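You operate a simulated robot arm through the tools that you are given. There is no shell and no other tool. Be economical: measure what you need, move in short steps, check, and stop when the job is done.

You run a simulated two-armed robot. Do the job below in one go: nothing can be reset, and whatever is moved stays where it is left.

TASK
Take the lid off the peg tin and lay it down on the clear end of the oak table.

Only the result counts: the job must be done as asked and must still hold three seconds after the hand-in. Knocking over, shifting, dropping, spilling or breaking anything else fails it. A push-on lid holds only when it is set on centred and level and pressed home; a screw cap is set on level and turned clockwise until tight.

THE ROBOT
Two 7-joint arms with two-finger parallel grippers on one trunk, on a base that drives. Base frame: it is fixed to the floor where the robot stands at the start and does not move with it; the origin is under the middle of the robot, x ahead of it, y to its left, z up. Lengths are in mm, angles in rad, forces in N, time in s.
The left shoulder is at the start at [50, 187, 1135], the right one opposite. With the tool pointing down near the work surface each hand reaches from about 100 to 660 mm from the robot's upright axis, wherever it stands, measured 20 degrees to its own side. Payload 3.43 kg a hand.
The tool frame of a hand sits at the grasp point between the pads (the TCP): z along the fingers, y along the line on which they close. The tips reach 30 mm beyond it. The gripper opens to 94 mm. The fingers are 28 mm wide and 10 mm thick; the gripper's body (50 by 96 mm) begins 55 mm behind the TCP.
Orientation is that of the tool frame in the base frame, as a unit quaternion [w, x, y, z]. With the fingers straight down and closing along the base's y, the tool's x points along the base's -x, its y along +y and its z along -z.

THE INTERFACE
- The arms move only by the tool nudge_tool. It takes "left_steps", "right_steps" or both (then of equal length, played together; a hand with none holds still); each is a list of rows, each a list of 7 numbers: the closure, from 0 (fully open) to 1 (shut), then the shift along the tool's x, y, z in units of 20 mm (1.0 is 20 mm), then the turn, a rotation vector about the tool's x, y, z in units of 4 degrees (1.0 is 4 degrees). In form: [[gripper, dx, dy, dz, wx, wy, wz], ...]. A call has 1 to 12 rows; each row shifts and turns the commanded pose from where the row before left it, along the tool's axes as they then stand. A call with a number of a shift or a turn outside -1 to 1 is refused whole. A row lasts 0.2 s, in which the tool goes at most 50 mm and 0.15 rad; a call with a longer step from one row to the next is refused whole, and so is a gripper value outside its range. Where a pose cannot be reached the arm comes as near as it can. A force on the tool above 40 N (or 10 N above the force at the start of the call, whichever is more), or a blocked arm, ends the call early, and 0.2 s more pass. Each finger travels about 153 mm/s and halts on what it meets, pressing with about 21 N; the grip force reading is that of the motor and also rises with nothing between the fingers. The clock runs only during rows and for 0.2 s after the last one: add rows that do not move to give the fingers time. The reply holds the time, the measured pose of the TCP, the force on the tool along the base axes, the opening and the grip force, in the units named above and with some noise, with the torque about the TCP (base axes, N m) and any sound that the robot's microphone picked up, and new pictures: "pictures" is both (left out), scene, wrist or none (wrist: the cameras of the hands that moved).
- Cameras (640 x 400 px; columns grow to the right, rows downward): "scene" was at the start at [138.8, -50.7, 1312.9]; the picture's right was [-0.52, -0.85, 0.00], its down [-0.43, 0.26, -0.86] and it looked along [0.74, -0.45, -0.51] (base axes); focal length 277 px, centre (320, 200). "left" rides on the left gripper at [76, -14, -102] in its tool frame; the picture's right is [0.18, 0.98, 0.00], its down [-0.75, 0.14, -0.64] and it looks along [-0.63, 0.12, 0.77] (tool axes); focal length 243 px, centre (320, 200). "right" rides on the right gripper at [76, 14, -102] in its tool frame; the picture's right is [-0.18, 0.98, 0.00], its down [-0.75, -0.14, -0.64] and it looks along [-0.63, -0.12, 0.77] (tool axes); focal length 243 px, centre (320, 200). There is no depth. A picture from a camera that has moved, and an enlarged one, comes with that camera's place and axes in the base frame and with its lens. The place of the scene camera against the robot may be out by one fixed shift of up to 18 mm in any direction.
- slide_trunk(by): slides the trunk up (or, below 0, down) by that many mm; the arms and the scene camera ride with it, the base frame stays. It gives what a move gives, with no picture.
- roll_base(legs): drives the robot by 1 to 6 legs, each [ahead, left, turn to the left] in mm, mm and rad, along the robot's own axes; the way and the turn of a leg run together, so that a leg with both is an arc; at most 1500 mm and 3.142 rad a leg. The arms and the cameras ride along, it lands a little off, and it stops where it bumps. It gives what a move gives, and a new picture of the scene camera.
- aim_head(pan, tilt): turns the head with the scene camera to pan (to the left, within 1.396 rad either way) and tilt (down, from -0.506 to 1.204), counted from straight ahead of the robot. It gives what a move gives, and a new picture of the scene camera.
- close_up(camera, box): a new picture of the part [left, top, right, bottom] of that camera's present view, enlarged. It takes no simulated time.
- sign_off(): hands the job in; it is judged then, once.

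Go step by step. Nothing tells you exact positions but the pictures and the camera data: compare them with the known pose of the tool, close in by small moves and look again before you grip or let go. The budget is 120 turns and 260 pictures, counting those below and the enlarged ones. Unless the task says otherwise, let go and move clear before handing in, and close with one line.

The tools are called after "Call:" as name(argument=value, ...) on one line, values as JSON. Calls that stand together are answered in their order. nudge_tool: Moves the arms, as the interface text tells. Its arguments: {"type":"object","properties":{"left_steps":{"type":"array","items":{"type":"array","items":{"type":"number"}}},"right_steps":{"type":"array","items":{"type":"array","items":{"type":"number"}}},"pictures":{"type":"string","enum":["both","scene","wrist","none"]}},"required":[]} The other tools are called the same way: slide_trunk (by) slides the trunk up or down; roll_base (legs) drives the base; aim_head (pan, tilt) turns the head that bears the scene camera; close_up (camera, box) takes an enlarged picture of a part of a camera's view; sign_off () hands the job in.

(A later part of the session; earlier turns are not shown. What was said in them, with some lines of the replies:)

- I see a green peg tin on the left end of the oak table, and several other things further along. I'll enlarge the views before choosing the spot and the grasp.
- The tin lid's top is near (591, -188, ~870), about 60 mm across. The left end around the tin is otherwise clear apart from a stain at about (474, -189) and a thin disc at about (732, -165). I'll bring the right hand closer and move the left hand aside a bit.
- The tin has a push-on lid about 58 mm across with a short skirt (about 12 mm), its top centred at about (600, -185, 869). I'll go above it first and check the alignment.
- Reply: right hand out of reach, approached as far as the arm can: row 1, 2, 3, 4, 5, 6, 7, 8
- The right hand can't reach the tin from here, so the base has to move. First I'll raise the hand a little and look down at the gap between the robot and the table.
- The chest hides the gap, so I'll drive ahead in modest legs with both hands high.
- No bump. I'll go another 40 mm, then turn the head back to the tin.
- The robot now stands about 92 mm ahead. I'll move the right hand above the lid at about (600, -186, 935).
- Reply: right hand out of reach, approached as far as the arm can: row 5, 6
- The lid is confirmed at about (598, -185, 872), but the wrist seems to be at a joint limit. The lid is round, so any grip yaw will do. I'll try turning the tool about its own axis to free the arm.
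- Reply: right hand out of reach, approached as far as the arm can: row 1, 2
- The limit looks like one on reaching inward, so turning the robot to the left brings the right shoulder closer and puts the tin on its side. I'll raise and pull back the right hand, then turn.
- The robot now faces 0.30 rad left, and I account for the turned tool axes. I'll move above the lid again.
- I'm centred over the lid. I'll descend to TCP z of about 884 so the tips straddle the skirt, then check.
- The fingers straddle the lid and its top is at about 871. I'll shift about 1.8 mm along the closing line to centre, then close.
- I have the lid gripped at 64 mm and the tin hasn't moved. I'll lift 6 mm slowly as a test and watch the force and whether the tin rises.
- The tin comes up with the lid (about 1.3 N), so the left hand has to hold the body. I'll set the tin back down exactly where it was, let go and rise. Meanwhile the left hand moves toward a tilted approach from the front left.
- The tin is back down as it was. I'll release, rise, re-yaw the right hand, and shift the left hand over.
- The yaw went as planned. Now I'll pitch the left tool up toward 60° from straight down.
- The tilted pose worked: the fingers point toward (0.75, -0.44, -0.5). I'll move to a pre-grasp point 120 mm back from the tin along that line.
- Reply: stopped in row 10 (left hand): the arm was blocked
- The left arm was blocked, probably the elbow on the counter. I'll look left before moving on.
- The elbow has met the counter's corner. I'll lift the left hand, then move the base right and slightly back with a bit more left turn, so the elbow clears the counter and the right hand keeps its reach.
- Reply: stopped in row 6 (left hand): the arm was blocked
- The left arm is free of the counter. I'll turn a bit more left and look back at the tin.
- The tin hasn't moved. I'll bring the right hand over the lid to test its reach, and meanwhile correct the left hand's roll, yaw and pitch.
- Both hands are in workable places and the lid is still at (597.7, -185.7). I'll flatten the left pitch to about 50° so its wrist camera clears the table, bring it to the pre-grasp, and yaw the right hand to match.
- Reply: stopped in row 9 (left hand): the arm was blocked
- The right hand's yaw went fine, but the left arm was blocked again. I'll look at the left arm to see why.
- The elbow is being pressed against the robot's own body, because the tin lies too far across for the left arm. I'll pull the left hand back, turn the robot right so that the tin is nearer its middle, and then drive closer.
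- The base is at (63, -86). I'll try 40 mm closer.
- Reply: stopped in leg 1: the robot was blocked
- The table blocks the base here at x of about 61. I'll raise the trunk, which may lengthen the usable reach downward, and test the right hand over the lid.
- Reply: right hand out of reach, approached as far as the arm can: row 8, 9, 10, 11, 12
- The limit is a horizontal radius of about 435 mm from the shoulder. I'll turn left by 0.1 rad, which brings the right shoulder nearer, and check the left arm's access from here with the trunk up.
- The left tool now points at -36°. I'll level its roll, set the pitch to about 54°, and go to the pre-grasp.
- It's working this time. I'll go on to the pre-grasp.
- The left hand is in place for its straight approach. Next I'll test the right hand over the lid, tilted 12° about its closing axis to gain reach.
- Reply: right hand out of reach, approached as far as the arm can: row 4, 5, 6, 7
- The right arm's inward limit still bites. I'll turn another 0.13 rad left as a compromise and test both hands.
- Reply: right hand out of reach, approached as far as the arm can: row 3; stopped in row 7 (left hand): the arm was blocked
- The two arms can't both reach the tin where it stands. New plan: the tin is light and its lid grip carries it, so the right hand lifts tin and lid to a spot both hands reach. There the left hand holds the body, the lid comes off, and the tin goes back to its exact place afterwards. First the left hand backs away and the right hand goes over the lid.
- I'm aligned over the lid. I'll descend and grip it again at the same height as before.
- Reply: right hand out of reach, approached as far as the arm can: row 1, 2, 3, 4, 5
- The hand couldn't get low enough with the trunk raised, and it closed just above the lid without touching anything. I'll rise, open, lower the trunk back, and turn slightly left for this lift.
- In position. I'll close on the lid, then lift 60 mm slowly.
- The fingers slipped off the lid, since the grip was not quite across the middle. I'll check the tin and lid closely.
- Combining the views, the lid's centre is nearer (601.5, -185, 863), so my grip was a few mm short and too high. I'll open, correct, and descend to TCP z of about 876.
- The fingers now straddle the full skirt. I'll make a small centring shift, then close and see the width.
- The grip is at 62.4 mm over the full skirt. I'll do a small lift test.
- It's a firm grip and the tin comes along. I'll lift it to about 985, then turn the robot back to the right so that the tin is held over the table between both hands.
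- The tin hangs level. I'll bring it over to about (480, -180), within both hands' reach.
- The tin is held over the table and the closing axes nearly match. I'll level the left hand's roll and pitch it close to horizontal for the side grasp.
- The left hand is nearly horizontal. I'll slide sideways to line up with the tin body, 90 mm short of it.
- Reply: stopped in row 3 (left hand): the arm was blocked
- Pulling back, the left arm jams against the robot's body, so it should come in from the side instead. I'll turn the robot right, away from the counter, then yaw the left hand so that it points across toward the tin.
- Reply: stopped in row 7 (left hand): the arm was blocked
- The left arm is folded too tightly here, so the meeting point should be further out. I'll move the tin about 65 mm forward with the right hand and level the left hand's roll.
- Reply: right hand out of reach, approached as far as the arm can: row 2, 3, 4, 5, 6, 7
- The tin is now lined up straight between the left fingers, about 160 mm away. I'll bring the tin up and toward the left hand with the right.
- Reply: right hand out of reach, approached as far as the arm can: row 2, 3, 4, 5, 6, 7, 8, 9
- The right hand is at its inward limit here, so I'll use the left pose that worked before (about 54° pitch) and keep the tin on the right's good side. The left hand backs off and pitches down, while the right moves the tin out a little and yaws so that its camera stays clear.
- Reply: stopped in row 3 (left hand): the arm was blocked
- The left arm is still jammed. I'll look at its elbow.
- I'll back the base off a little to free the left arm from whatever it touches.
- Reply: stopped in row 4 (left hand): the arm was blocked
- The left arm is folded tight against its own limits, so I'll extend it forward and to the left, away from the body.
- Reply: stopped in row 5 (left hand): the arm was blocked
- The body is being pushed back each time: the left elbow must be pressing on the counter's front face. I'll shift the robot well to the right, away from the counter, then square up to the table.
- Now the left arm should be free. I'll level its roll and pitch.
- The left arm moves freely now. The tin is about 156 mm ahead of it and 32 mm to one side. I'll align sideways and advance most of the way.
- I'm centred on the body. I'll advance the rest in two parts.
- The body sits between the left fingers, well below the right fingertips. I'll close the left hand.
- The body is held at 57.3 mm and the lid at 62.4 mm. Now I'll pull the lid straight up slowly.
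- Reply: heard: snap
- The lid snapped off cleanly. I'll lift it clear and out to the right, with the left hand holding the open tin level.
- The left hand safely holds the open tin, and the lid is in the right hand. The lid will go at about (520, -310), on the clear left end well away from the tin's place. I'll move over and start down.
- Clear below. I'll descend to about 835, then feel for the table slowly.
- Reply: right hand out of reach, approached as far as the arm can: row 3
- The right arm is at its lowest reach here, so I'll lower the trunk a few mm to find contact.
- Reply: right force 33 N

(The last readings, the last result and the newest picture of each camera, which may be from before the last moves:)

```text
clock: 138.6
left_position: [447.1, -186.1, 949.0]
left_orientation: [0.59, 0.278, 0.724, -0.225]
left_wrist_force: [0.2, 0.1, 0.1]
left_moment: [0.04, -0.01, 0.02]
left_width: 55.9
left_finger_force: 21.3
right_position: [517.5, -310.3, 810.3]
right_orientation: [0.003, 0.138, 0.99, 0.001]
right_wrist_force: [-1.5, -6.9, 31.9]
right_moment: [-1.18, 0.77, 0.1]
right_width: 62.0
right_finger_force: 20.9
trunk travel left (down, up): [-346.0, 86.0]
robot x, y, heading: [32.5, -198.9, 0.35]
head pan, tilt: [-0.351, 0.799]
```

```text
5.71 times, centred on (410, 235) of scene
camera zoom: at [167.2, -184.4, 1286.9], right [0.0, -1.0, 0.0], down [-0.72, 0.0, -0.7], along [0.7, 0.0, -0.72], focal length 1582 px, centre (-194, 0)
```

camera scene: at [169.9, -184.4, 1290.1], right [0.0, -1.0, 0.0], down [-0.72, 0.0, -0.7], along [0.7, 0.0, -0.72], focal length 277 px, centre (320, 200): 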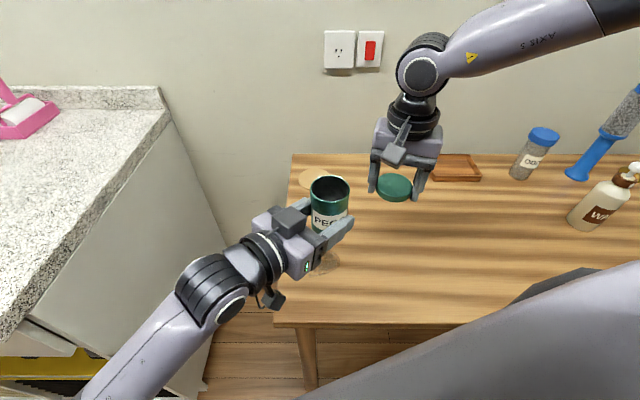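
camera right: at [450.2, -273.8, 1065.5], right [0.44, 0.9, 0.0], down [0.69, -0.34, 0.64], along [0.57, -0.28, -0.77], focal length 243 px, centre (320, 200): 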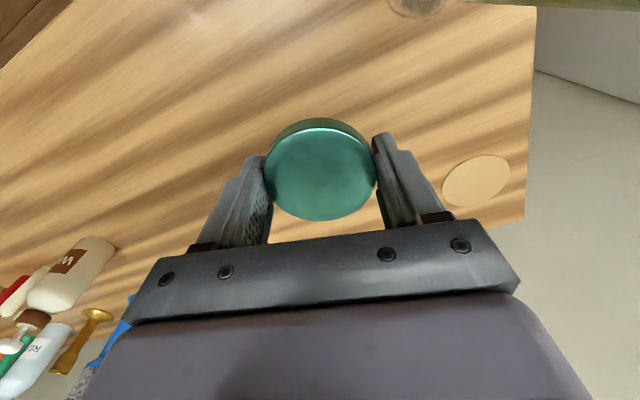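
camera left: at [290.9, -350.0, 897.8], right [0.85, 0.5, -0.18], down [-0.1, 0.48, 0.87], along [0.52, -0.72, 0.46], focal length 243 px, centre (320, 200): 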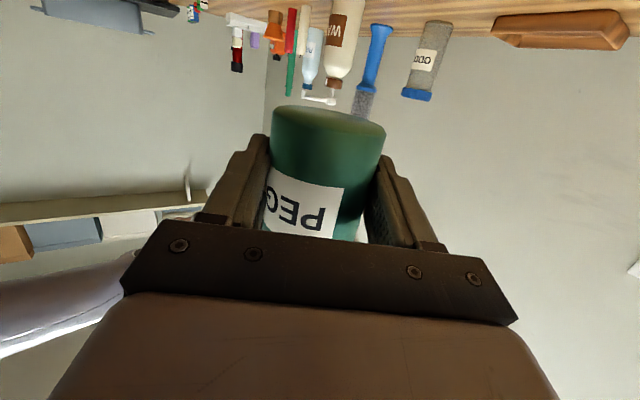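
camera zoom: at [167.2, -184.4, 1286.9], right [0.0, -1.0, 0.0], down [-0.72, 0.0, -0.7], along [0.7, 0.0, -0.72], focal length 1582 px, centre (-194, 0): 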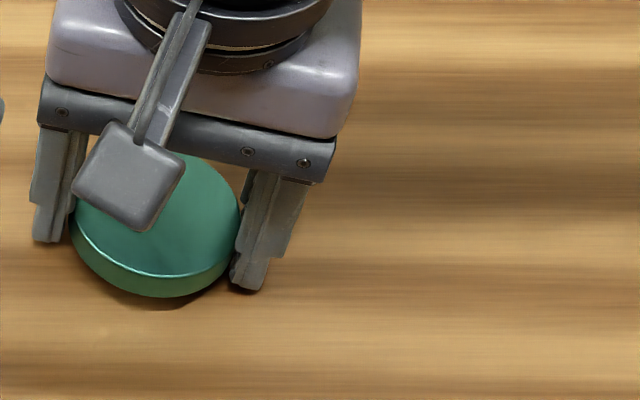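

Contact: the fingertips are on the table at about z 780. I'll ease up 3 mm and open so that the lid settles.

Call:
slide_trunk(by=3)

Call:
nudge_tool(right_steps=[[0.3, 0, 0, 0, 0, 0, 0], [0.2, 0, 0, 0, 0, 0, 0], [0.1, 0, 0, 0, 0, 0, 0], [0, 0, 0, 0, 0, 0, 0], [0, 0, 0, 0, 0, 0, 0]], pictures="wrist")

Call:
close_up(camera="scene", box=[370, 200, 450, 270])

```text
clock: 139.1
left_position: [448.8, -185.8, 948.6]
left_orientation: [0.59, 0.277, 0.724, -0.225]
left_wrist_force: [-0.3, 1.0, 0.1]
left_moment: [0.0, 0.03, 0.01]
left_width: 56.3
left_finger_force: 21.1
right_position: [518.2, -310.6, 809.7]
right_orientation: [-0.001, 0.138, 0.99, 0.002]
right_wrist_force: [1.8, -3.9, 17.4]
right_moment: [-0.69, 0.18, 0.09]
right_width: 62.1
right_finger_force: 21.1
trunk travel left (down, up): [-349.0, 83.0]
robot x, y, heading: [32.5, -201.4, 0.356]
head pan, tilt: [-0.351, 0.799]
```

```text
clock: 140.3
left_position: [448.3, -186.6, 951.3]
left_orientation: [0.589, 0.277, 0.725, -0.225]
left_wrist_force: [0.1, 0.3, -1.1]
left_moment: [0.01, 0.0, -0.02]
left_width: 56.0
left_finger_force: 21.2
right_position: [517.6, -310.2, 810.7]
right_orientation: [-0.001, 0.137, 0.991, 0.001]
right_wrist_force: [-2.9, -1.4, 13.0]
right_moment: [0.28, -0.19, 0.1]
right_width: 93.3
right_finger_force: 0.0
trunk travel left (down, up): [-349.0, 83.0]
robot x, y, heading: [30.2, -204.7, 0.35]
head pan, tilt: [-0.351, 0.799]
camera right: at [449.3, -276.1, 913.0], right [0.45, 0.9, 0.0], down [0.69, -0.34, 0.64], along [0.57, -0.29, -0.77], focal length 243 px, centre (320, 200)
```

right: 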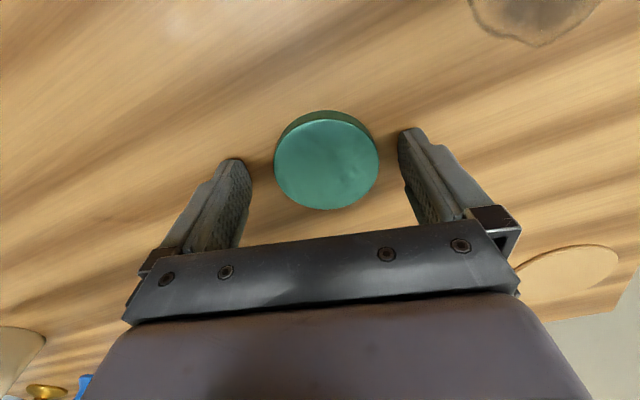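

```text
5.71 times, centred on (410, 235) of scene
camera zoom: at [168.4, -184.6, 1289.3], right [0.0, -1.0, 0.0], down [-0.72, 0.0, -0.7], along [0.7, 0.0, -0.72], focal length 1582 px, centre (-194, 0)
```

zoom: 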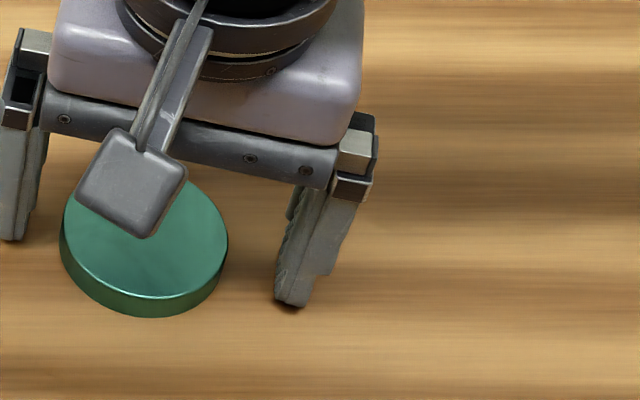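

The lid lies flat on the table and free. I'll raise the right hand straight up, then it takes the tin back from the left hand to return it to its place.

Call:
nudge_tool(right_steps=[[0, 0, 0, -0.3, 0, 0, 0], [0, 0, 0, -0.6, 0, 0, 0], [0, 0, 0, -1, 0, 0, 0], [0, 0, 0, -1, 0, 0, 0], [0, 0, 0, -1, 0, 0, 0], [0, 0, 0, -1, 0, 0, 0], [0, 0, 0, -1, 0, 0, 0], [0, 0, 0, -1, 0, 0, 0], [0, 0, 0, -1, 0, 0, 0], [0, 0, 0, -1, 0, 0, 0], [0, 0, 0, -1, 0, 0, 0], [0, 0, 0, -1, 0, 0, 0]])

```text
clock: 142.9
left_position: [448.7, -185.5, 950.6]
left_orientation: [0.589, 0.276, 0.725, -0.224]
left_wrist_force: [0.2, -0.4, 0.3]
left_moment: [0.01, 0.01, 0.01]
left_width: 56.0
left_finger_force: 21.1
right_position: [518.9, -309.3, 1029.9]
right_orientation: [0.0, 0.137, 0.991, 0.0]
right_wrist_force: [-0.4, 0.1, 0.8]
right_moment: [0.04, 0.01, -0.01]
right_width: 93.9
right_finger_force: 0.0
trunk travel left (down, up): [-349.0, 83.0]
robot x, y, heading: [31.1, -203.5, 0.355]
head pan, tilt: [-0.351, 0.799]
camera scene: at [169.6, -184.4, 1289.1], right [0.0, -1.0, 0.0], down [-0.72, 0.0, -0.7], along [0.7, 0.0, -0.72], focal length 277 px, centre (320, 200)
camera right: at [451.3, -275.3, 1131.9], right [0.45, 0.9, 0.0], down [0.69, -0.34, 0.64], along [0.57, -0.28, -0.77], focal length 243 px, centre (320, 200)
```

scene: 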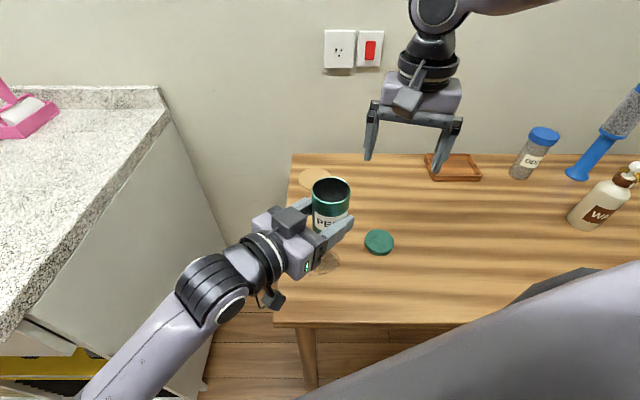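
right: 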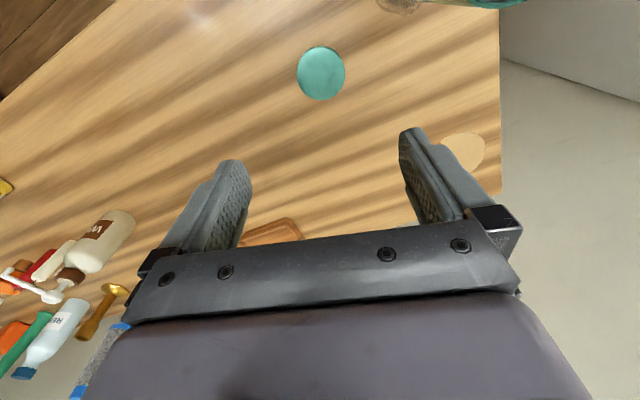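

The lid sits well on the clear end. Next I'll move the right hand above the open tin.

Call:
nudge_tool(right_steps=[[0, 0, 0, -0.7, 0, 0, 0], [0, 0, 0, -0.7, 0, 0, 0], [0, 0.575, 0.59, 0, 0, 0, 0], [0, 0.575, 0.59, 0, 0, 0, 0], [0, 0.575, 0.59, 0, 0, 0, 0], [0, 0.575, 0.59, 0, 0, 0, 0], [0, 0.575, 0.59, 0, 0, 0, 0], [0, 0.575, 0.59, 0, 0, 0, 0], [0, 0.575, 0.59, 0, 0, 0, 0], [0, 0.575, 0.59, 0, 0, 0, 0], [0, 0, 0, 0, 0, 0, 0]])

Call:
close_up(camera="scene", box=[260, 120, 400, 260])

```text
clock: 145.3
left_position: [449.7, -185.3, 950.7]
left_orientation: [0.589, 0.276, 0.725, -0.224]
left_wrist_force: [-0.6, 0.2, -0.2]
left_moment: [0.03, 0.0, -0.01]
left_width: 56.0
left_finger_force: 21.4
right_position: [455.4, -193.3, 1056.3]
right_orientation: [-0.001, 0.139, 0.99, 0.0]
right_wrist_force: [-1.1, 0.1, 0.0]
right_moment: [-0.02, -0.03, -0.03]
right_width: 94.0
right_finger_force: 0.1
trunk travel left (down, up): [-349.0, 83.0]
robot x, y, heading: [27.5, -202.8, 0.354]
head pan, tilt: [-0.351, 0.799]
camera scene: at [169.7, -184.5, 1289.1], right [0.0, -1.0, 0.0], down [-0.72, 0.0, -0.7], along [0.7, 0.0, -0.72], focal length 277 px, centre (320, 200)
camera right: at [387.4, -159.3, 1159.9], right [0.45, 0.9, 0.0], down [0.69, -0.34, 0.64], along [0.57, -0.28, -0.77], focal length 243 px, centre (320, 200)
```

scene: 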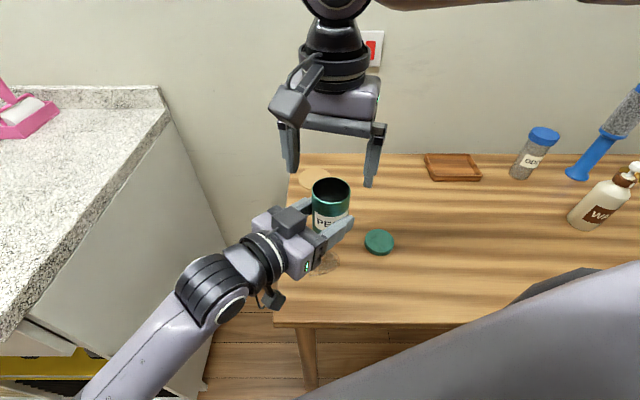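
right: 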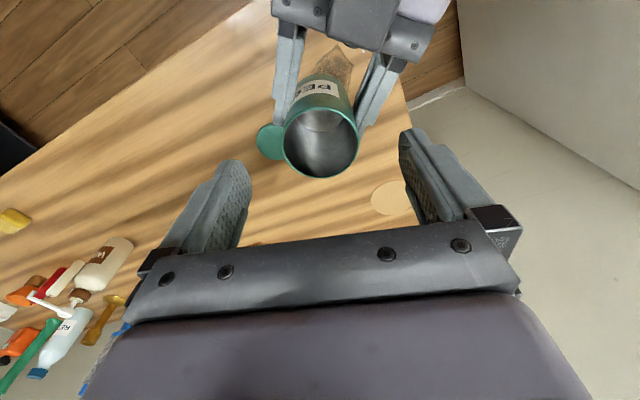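

```text
2.86 times, centred on (330, 190) of scene
camera zoom: at [169.7, -184.5, 1289.1], right [0.0, -1.0, 0.0], down [-0.72, 0.0, -0.7], along [0.7, 0.0, -0.72], focal length 791 px, centre (291, 229)
```

zoom: 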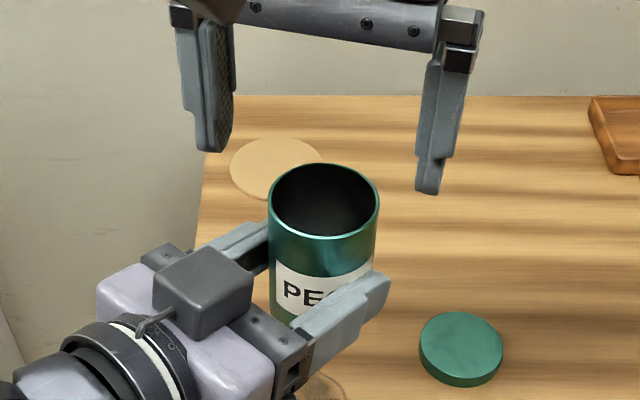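

Call:
nudge_tool(right_steps=[[0, -0.17, 0.05, 0.5, 0, 0, 0], [0, 0, 0, 0.5, 0, 0, 0], [0, 0, 0, 0.5, 0, 0, 0], [0, 0, 0, 0.5, 0, 0, 0], [0, 0, 0, 0.4, 0, 0, 0], [0, 0, 0, 0, 0, 0, 0]], pictures="wrist")

Call:
close_up(camera="scene", box=[260, 120, 400, 260])

```text
clock: 146.7
left_position: [449.9, -186.2, 950.1]
left_orientation: [0.589, 0.277, 0.725, -0.225]
left_wrist_force: [0.0, 0.5, -1.0]
left_moment: [0.01, 0.04, 0.0]
left_width: 55.8
left_finger_force: 21.1
right_position: [459.2, -193.7, 1006.6]
right_orientation: [-0.001, 0.137, 0.991, 0.002]
right_wrist_force: [-0.8, 0.8, 0.9]
right_moment: [0.01, 0.0, 0.03]
right_width: 94.0
right_finger_force: 0.2
trunk travel left (down, up): [-349.0, 83.0]
robot x, y, heading: [32.1, -196.9, 0.35]
head pan, tilt: [-0.351, 0.799]
camera right: at [391.1, -159.7, 1109.9], right [0.45, 0.9, 0.0], down [0.69, -0.34, 0.64], along [0.57, -0.28, -0.77], focal length 243 px, centre (320, 200)
```

right: 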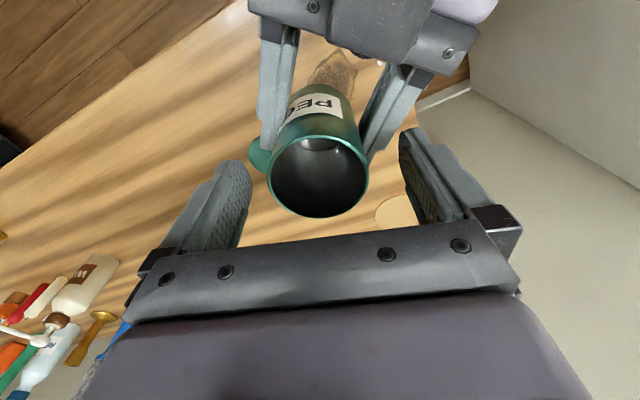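

```text
2.86 times, centred on (330, 190) of scene
camera zoom: at [169.7, -184.5, 1289.1], right [0.0, -1.0, 0.0], down [-0.72, 0.0, -0.7], along [0.7, 0.0, -0.72], focal length 791 px, centre (291, 229)
```

zoom: 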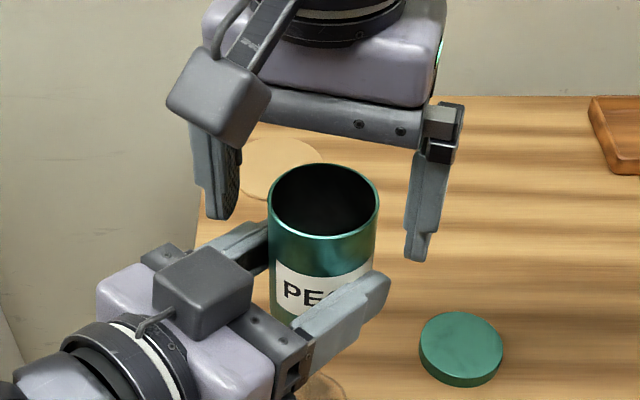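

The rim is centred between the right fingers. I'll lower 3 mm and close on the body.

Call:
nudge_tool(right_steps=[[0, 0, -0.03, 0.15, 0, 0, 0], [0, 0, 0, 0, 0, 0, 0], [0.2, 0, 0, 0, 0, 0, 0], [0.4, 0, 0, 0, 0, 0, 0], [0.6, 0, 0, 0, 0, 0, 0], [1, 0, 0, 0, 0, 0, 0], [1, 0, 0, 0, 0, 0, 0]], pictures="wrist")

```text
clock: 148.3
left_position: [448.8, -185.0, 950.1]
left_orientation: [0.589, 0.276, 0.725, -0.224]
left_wrist_force: [0.3, 6.3, -0.1]
left_moment: [-0.3, 0.17, -0.18]
left_width: 56.1
left_finger_force: 21.4
right_position: [458.6, -196.2, 1003.8]
right_orientation: [0.0, 0.137, 0.991, 0.0]
right_wrist_force: [-0.5, -5.5, -0.5]
right_moment: [-0.05, -0.16, 0.23]
right_width: 55.4
right_finger_force: 20.2
trunk travel left (down, up): [-349.0, 83.0]
robot x, y, heading: [32.4, -201.5, 0.353]
head pan, tilt: [-0.351, 0.799]
camera right: at [391.2, -160.8, 1107.2], right [0.44, 0.9, 0.0], down [0.69, -0.34, 0.64], along [0.57, -0.28, -0.77], focal length 243 px, centre (320, 200)
```

right: 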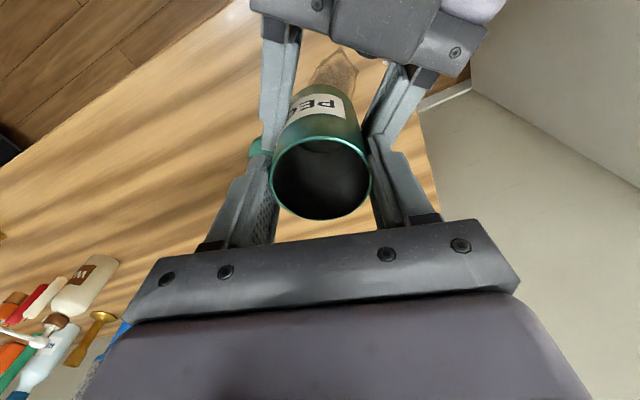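

Both hands hold the tin. I'll open the left hand and back it out along its own axis.

Call:
nudge_tool(left_steps=[[0.3, 0, 0, 0, 0, 0, 0], [0.15, 0, 0, 0, 0, 0, 0], [0, 0, 0, 0, 0, 0, 0], [0, 0, 0, 0, 0, 0, 0], [0, 0, 0, -0.4, 0, 0, 0], [0, 0, 0, -0.6, 0, 0, 0], [0, 0, 0, -0.8, 0, 0, 0], [0, 0, 0, -0.8, 0, 0, 0], [0, 0, 0, -0.8, 0, 0, 0], [0, 0, 0, -0.8, 0, 0, 0]])

```text
clock: 150.5
left_position: [387.1, -130.5, 967.1]
left_orientation: [0.589, 0.276, 0.725, -0.224]
left_wrist_force: [0.2, -0.3, -0.4]
left_moment: [0.0, -0.01, 0.01]
left_width: 94.3
left_finger_force: 0.1
right_position: [459.5, -194.6, 1004.0]
right_orientation: [0.0, 0.137, 0.991, 0.001]
right_wrist_force: [-0.1, -0.2, -0.7]
right_moment: [0.01, 0.01, -0.02]
right_width: 55.0
right_finger_force: 20.6
trunk travel left (down, up): [-349.0, 83.0]
robot x, y, heading: [31.2, -198.9, 0.354]
head pan, tilt: [-0.351, 0.799]
camera scene: at [169.6, -184.4, 1289.1], right [0.0, -1.0, 0.0], down [-0.72, 0.0, -0.7], along [0.7, 0.0, -0.72], focal length 277 px, centre (320, 200)
camera left: at [290.3, -63.3, 913.5], right [0.63, 0.76, -0.18], down [-0.26, 0.42, 0.87], along [0.73, -0.5, 0.46], focal length 243 px, centre (320, 200)
```

scene: 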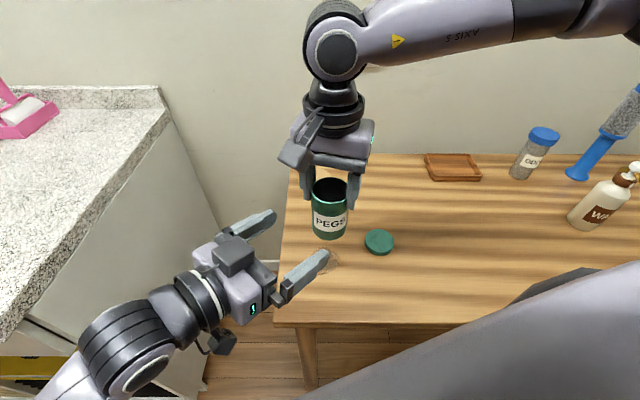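
left: 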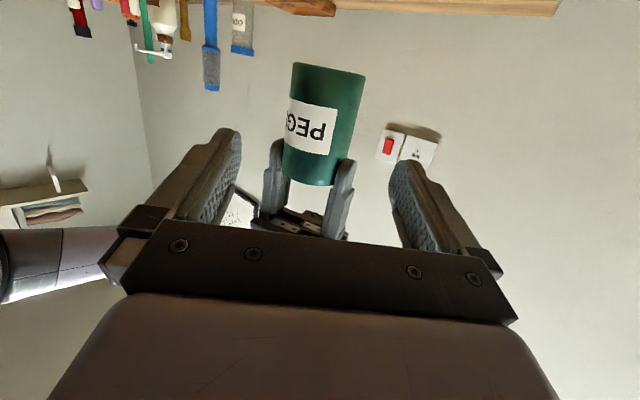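

The right hand holds the open tin upright. I'll drive back to where the right hand reached the tin's original place.

Call:
roll_base(legs=[[28, 46, 0], [27, 46, 0], [0, 0, 0.1]])

```text
clock: 152.8
left_position: [397.4, 9.1, 966.7]
left_orientation: [0.6, 0.239, 0.738, -0.194]
left_wrist_force: [-0.7, 0.1, -0.1]
left_moment: [-0.03, 0.02, -0.03]
left_width: 93.8
left_finger_force: 0.1
right_position: [476.4, -46.9, 1004.3]
right_orientation: [0.0, 0.088, 0.996, 0.001]
right_wrist_force: [0.3, 0.2, 0.1]
right_moment: [-0.04, -0.02, 0.01]
right_width: 55.0
right_finger_force: 21.1
trunk travel left (down, up): [-349.0, 83.0]
robot x, y, heading: [51.5, -96.0, 0.456]
head pan, tilt: [-0.351, 0.799]
camera scene: at [186.2, -65.4, 1289.1], right [0.1, -0.99, 0.0], down [-0.71, -0.07, -0.7], along [0.69, 0.07, -0.72], focal length 277 px, centre (320, 200)
```

scene: 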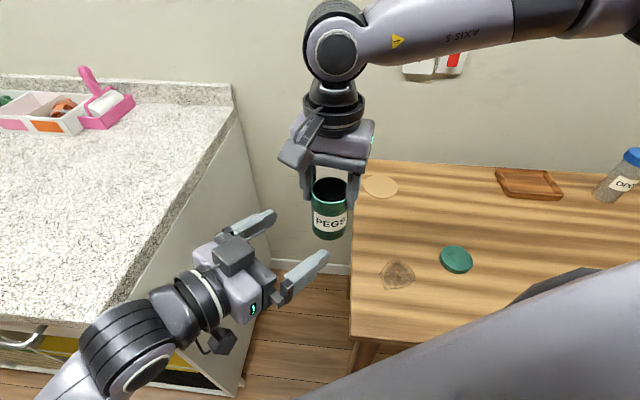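

Call:
nudge_tool(right_steps=[[1, -0.15, -0.4, 0, 0, 0, 0], [1, -0.3, -0.7, 0, 0, 0, 0], [1, -0.35, -0.75, 0, 0, 0, 0], [1, -0.4, -0.8, 0, 0, 0, 0], [1, -0.5, -0.7, 0, 0, 0, 0], [1, -0.7, -0.6, 0, 0, 0, 0], [1, -0.8, -0.5, 0, 0, 0, 0], [1, -0.9, -0.4, 0, 0, 0, 0], [1, -0.9, -0.3, 0, 0, 0, 0], [1, -0.9, -0.3, 0, 0, 0, 0], [1, -0.9, -0.2, 0, 0, 0, 0], [1, -0.5, -0.05, 0, 0, 0, 0]], pictures="scene")

```text
clock: 155.4
left_position: [397.8, 8.3, 967.0]
left_orientation: [0.6, 0.239, 0.738, -0.194]
left_wrist_force: [-0.8, -0.7, 1.0]
left_moment: [0.02, -0.02, 0.01]
left_width: 94.1
left_finger_force: 0.2
right_position: [599.8, -184.3, 1002.6]
right_orientation: [-0.001, 0.088, 0.996, 0.001]
right_wrist_force: [0.3, 0.0, -0.5]
right_moment: [-0.03, 0.03, -0.03]
right_width: 54.9
right_finger_force: 20.8
trunk travel left (down, up): [-349.0, 83.0]
robot x, y, heading: [51.6, -96.3, 0.448]
head pan, tilt: [-0.351, 0.799]
camera scene: at [186.4, -65.5, 1289.1], right [0.1, -0.99, 0.0], down [-0.71, -0.07, -0.7], along [0.69, 0.07, -0.72], focal length 277 px, centre (320, 200)
```

scene: 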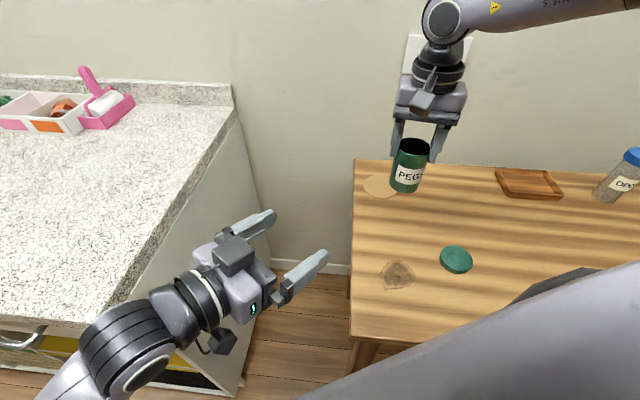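

I'm over the original spot. I'll descend to about 885 and check.

Call:
nudge_tool(right_steps=[[1, 0, 0, 0.5, 0, 0, 0], [1, 0, 0, 0.75, 0, 0, 0], [1, 0, 0, 0.75, 0, 0, 0], [1, 0, 0, 0.75, 0, 0, 0], [1, 0, 0, 0.75, 0, 0, 0], [1, 0, 0, 0.75, 0, 0, 0], [1, 0, 0, 0.75, 0, 0, 0], [1, 0, 0, 0.6, 0, 0, 0], [1, 0, 0, 0.25, 0, 0, 0], [1, 0, 0, 0, 0, 0, 0]], pictures="wrist")

Call:
close_up(camera="scene", box=[350, 130, 470, 260])

```text
clock: 157.6
left_position: [398.4, 9.4, 967.4]
left_orientation: [0.6, 0.241, 0.738, -0.196]
left_wrist_force: [0.6, -0.2, 0.9]
left_moment: [-0.02, 0.03, 0.02]
left_width: 93.9
left_finger_force: 0.1
right_position: [600.1, -185.0, 887.1]
right_orientation: [-0.001, 0.087, 0.996, 0.0]
right_wrist_force: [0.1, -0.3, 0.1]
right_moment: [0.03, -0.02, 0.01]
right_width: 54.9
right_finger_force: 20.7
trunk travel left (down, up): [-349.0, 83.0]
robot x, y, heading: [51.6, -92.2, 0.449]
head pan, tilt: [-0.351, 0.799]
camera right: at [528.2, -157.3, 990.1], right [0.35, 0.94, 0.0], down [0.72, -0.27, 0.64], along [0.6, -0.23, -0.77], focal length 243 px, centre (320, 200)
```

right: 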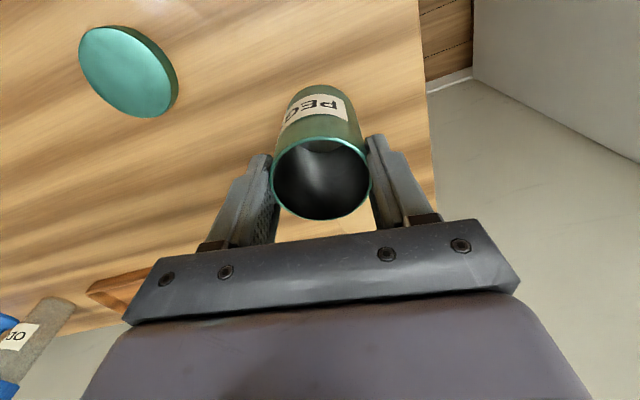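

```text
3.08 times, centred on (410, 195) of scene
camera zoom: at [186.3, -65.5, 1289.1], right [0.1, -0.99, 0.0], down [-0.71, -0.07, -0.7], along [0.69, 0.07, -0.72], focal length 852 px, centre (43, 215)
```

zoom: 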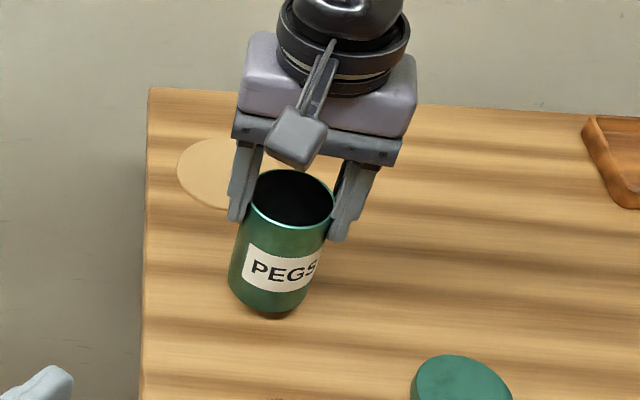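

The tin is centred over its old spot. I'll lower it slowly to the table.

Call:
nudge_tool(right_steps=[[1, 0, 0, 0.15, 0, 0, 0], [1, 0, 0, 0.15, 0, 0, 0], [1, 0, 0, 0.15, 0, 0, 0], [1, 0, 0, 0.12, 0, 0, 0], [1, 0, 0, 0, 0, 0, 0]], pictures="none")

Call:
close_up(camera="scene", box=[350, 150, 450, 250])

```text
clock: 158.8
left_position: [397.4, 10.0, 966.8]
left_orientation: [0.6, 0.239, 0.738, -0.194]
left_wrist_force: [-1.0, 0.0, 0.3]
left_moment: [0.0, -0.01, 0.01]
left_width: 93.8
left_finger_force: 0.0
right_position: [599.0, -185.0, 875.6]
right_orientation: [-0.001, 0.088, 0.996, 0.002]
right_wrist_force: [-1.0, 1.5, 0.1]
right_moment: [-0.04, 0.02, 0.02]
right_width: 54.2
right_finger_force: 21.1
trunk travel left (down, up): [-349.0, 83.0]
robot x, y, heading: [49.5, -92.5, 0.451]
head pan, tilt: [-0.351, 0.799]
```

```text
4.00 times, centred on (400, 200) of scene
camera zoom: at [186.3, -65.5, 1289.1], right [0.1, -0.99, 0.0], down [-0.71, -0.07, -0.7], along [0.69, 0.07, -0.72], focal length 1108 px, centre (0, 200)
```

zoom: 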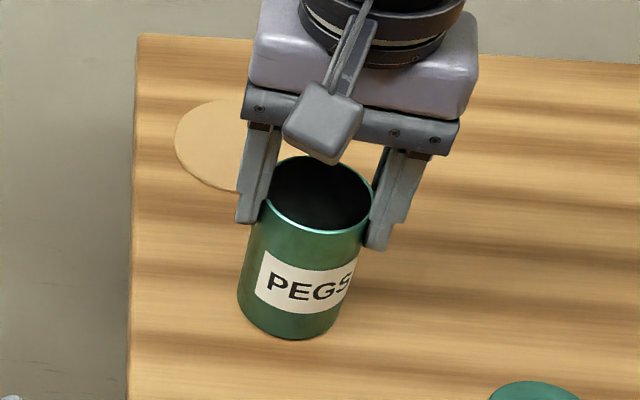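

Call:
nudge_tool(right_steps=[[1, 0, 0, 0.07, 0, 0, 0], [1, 0, 0, 0.07, 0, 0, 0], [1, 0, 0, 0, 0, 0, 0]], pictures="none")

```text
clock: 159.6
left_position: [395.9, 9.6, 967.0]
left_orientation: [0.601, 0.24, 0.737, -0.194]
left_wrist_force: [-0.5, -0.3, -0.2]
left_moment: [0.03, 0.0, 0.05]
left_width: 93.9
left_finger_force: 0.1
right_position: [598.4, -183.8, 873.8]
right_orientation: [0.001, 0.088, 0.996, 0.001]
right_wrist_force: [-0.1, -1.7, 12.7]
right_moment: [-0.26, -0.21, -0.02]
right_width: 54.7
right_finger_force: 21.4
trunk travel left (down, up): [-349.0, 83.0]
robot x, y, heading: [51.9, -94.5, 0.452]
head pan, tilt: [-0.351, 0.799]
```

The tin is on the table (12.7 N). I'll ease off 1 mm, release gently and rise.

Call:
nudge_tool(right_steps=[[1, 0, 0, -0.05, 0, 0, 0], [1, 0, 0, 0, 0, 0, 0], [0.35, 0, 0, 0, 0, 0, 0], [0.2, 0, 0, 0, 0, 0, 0], [0, 0, 0, 0, 0, 0, 0], [0, 0, 0, 0, 0, 0, 0]], pictures="wrist")

Call:
close_up(camera="scene", box=[350, 150, 450, 250])

```text
clock: 161.0
left_position: [398.0, 10.0, 965.9]
left_orientation: [0.6, 0.24, 0.738, -0.195]
left_wrist_force: [-0.8, -0.1, -0.3]
left_moment: [0.01, -0.02, -0.01]
left_width: 94.0
left_finger_force: 0.0
right_position: [599.9, -184.8, 874.2]
right_orientation: [0.0, 0.088, 0.996, 0.001]
right_wrist_force: [0.1, -0.3, 0.1]
right_moment: [0.0, -0.02, -0.01]
right_width: 93.8
right_finger_force: 0.0
trunk travel left (down, up): [-349.0, 83.0]
robot x, y, heading: [49.7, -92.3, 0.456]
head pan, tilt: [-0.351, 0.799]
camera right: at [527.9, -156.9, 976.8], right [0.35, 0.94, 0.0], down [0.72, -0.27, 0.64], along [0.6, -0.23, -0.77], focal length 243 px, centre (320, 200)
```

right: 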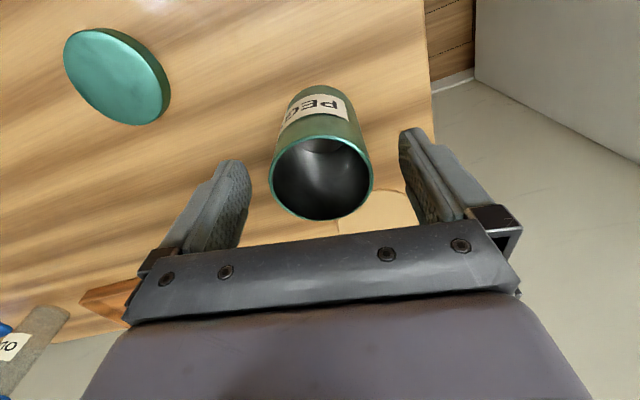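

```text
4.00 times, centred on (400, 200) of scene
camera zoom: at [186.3, -65.5, 1289.1], right [0.1, -0.99, 0.0], down [-0.71, -0.07, -0.7], along [0.69, 0.07, -0.72], focal length 1108 px, centre (0, 200)
```

zoom: 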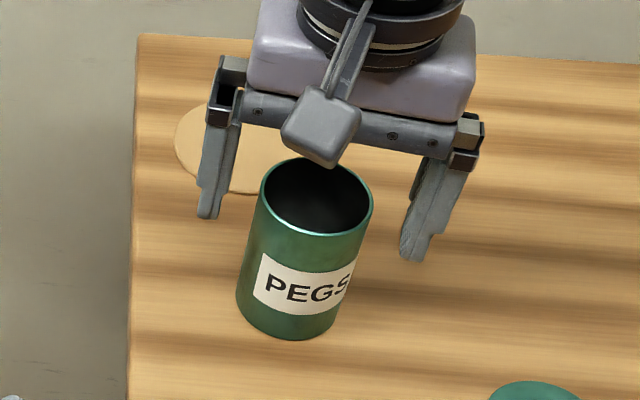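

The tin stands upright and free in its old place. I'll raise the right hand clear and take a last look.

Call:
nudge_tool(right_steps=[[0, 0, 0, -0.4, 0, 0, 0], [0, 0, 0, -0.8, 0, 0, 0], [0, 0, 0, -0.8, 0, 0, 0], [0, 0, 0, -0.8, 0, 0, 0], [0, 0, 0, -0.8, 0, 0, 0], [0, 0, 0, -0.8, 0, 0, 0], [0, 0, 0, -0.8, 0, 0, 0], [0, 0, 0, -0.8, 0, 0, 0], [0, 0.6, 0, 0, 0, 0, 0], [0, 0.6, 0, 0, 0, 0, 0], [0, 0, 0, 0, 0, 0, 0]])

Call:
close_up(camera="scene", box=[340, 140, 500, 320])

```text
clock: 163.4
left_position: [398.9, 11.1, 966.9]
left_orientation: [0.6, 0.24, 0.738, -0.194]
left_wrist_force: [0.4, 1.2, -0.8]
left_moment: [0.02, -0.01, -0.01]
left_width: 94.2
left_finger_force: 0.0
right_position: [574.9, -179.0, 993.6]
right_orientation: [-0.001, 0.088, 0.996, 0.001]
right_wrist_force: [-0.3, -0.1, 0.0]
right_moment: [0.01, 0.02, 0.0]
right_width: 94.0
right_finger_force: 0.1
trunk travel left (down, up): [-349.0, 83.0]
robot x, y, heading: [51.9, -96.7, 0.45]
head pan, tilt: [-0.351, 0.799]
camera scene: at [186.3, -65.5, 1289.1], right [0.1, -0.99, 0.0], down [-0.71, -0.07, -0.7], along [0.69, 0.07, -0.72], focal length 277 px, centre (320, 200)
camera right: at [504.2, -152.7, 1096.7], right [0.35, 0.94, 0.0], down [0.72, -0.27, 0.64], along [0.6, -0.23, -0.77], focal length 243 px, centre (320, 200)
```

scene: 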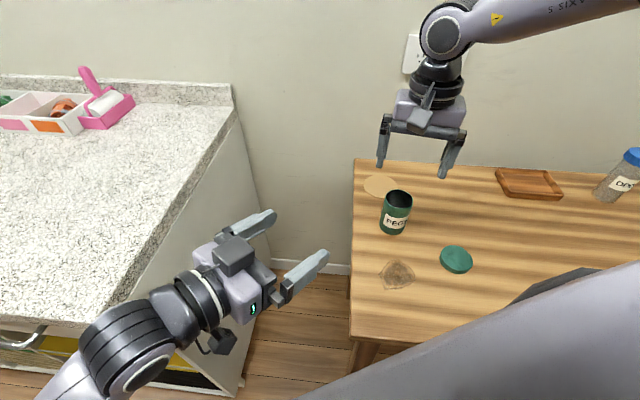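
right: 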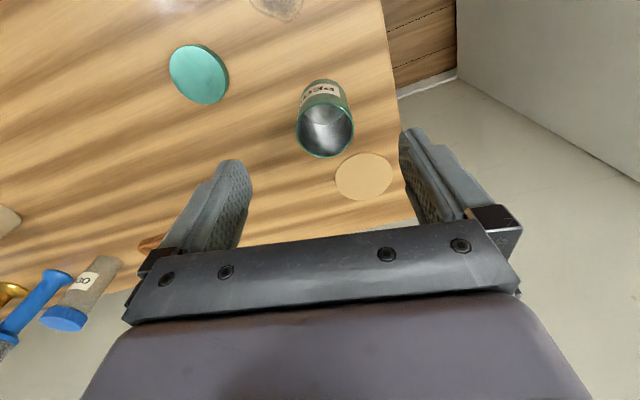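

```text
2.22 times, centred on (420, 230) of scene
camera zoom: at [186.3, -65.5, 1289.1], right [0.1, -0.99, 0.0], down [-0.71, -0.07, -0.7], along [0.69, 0.07, -0.72], focal length 615 px, centre (98, 133)
```

zoom: 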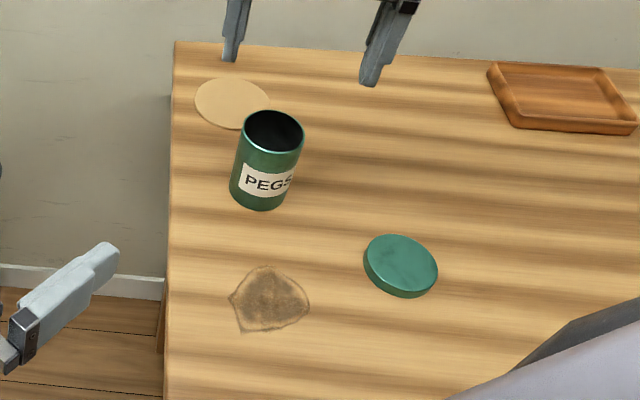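

The lid lies flat on the clear left end of the oak table, the open tin stands upright in its original place, and both hands are clear. I'm handing in.

Call:
sign_off()

```text
The job is handed in.
```

The peg tin's lid is off and lying flat on the clear left end of the oak table. The open tin is back within a few millimetres of where it started: the lid was too tight to pull off in place, so I lifted the tin and held it in both hands to get the lid off.
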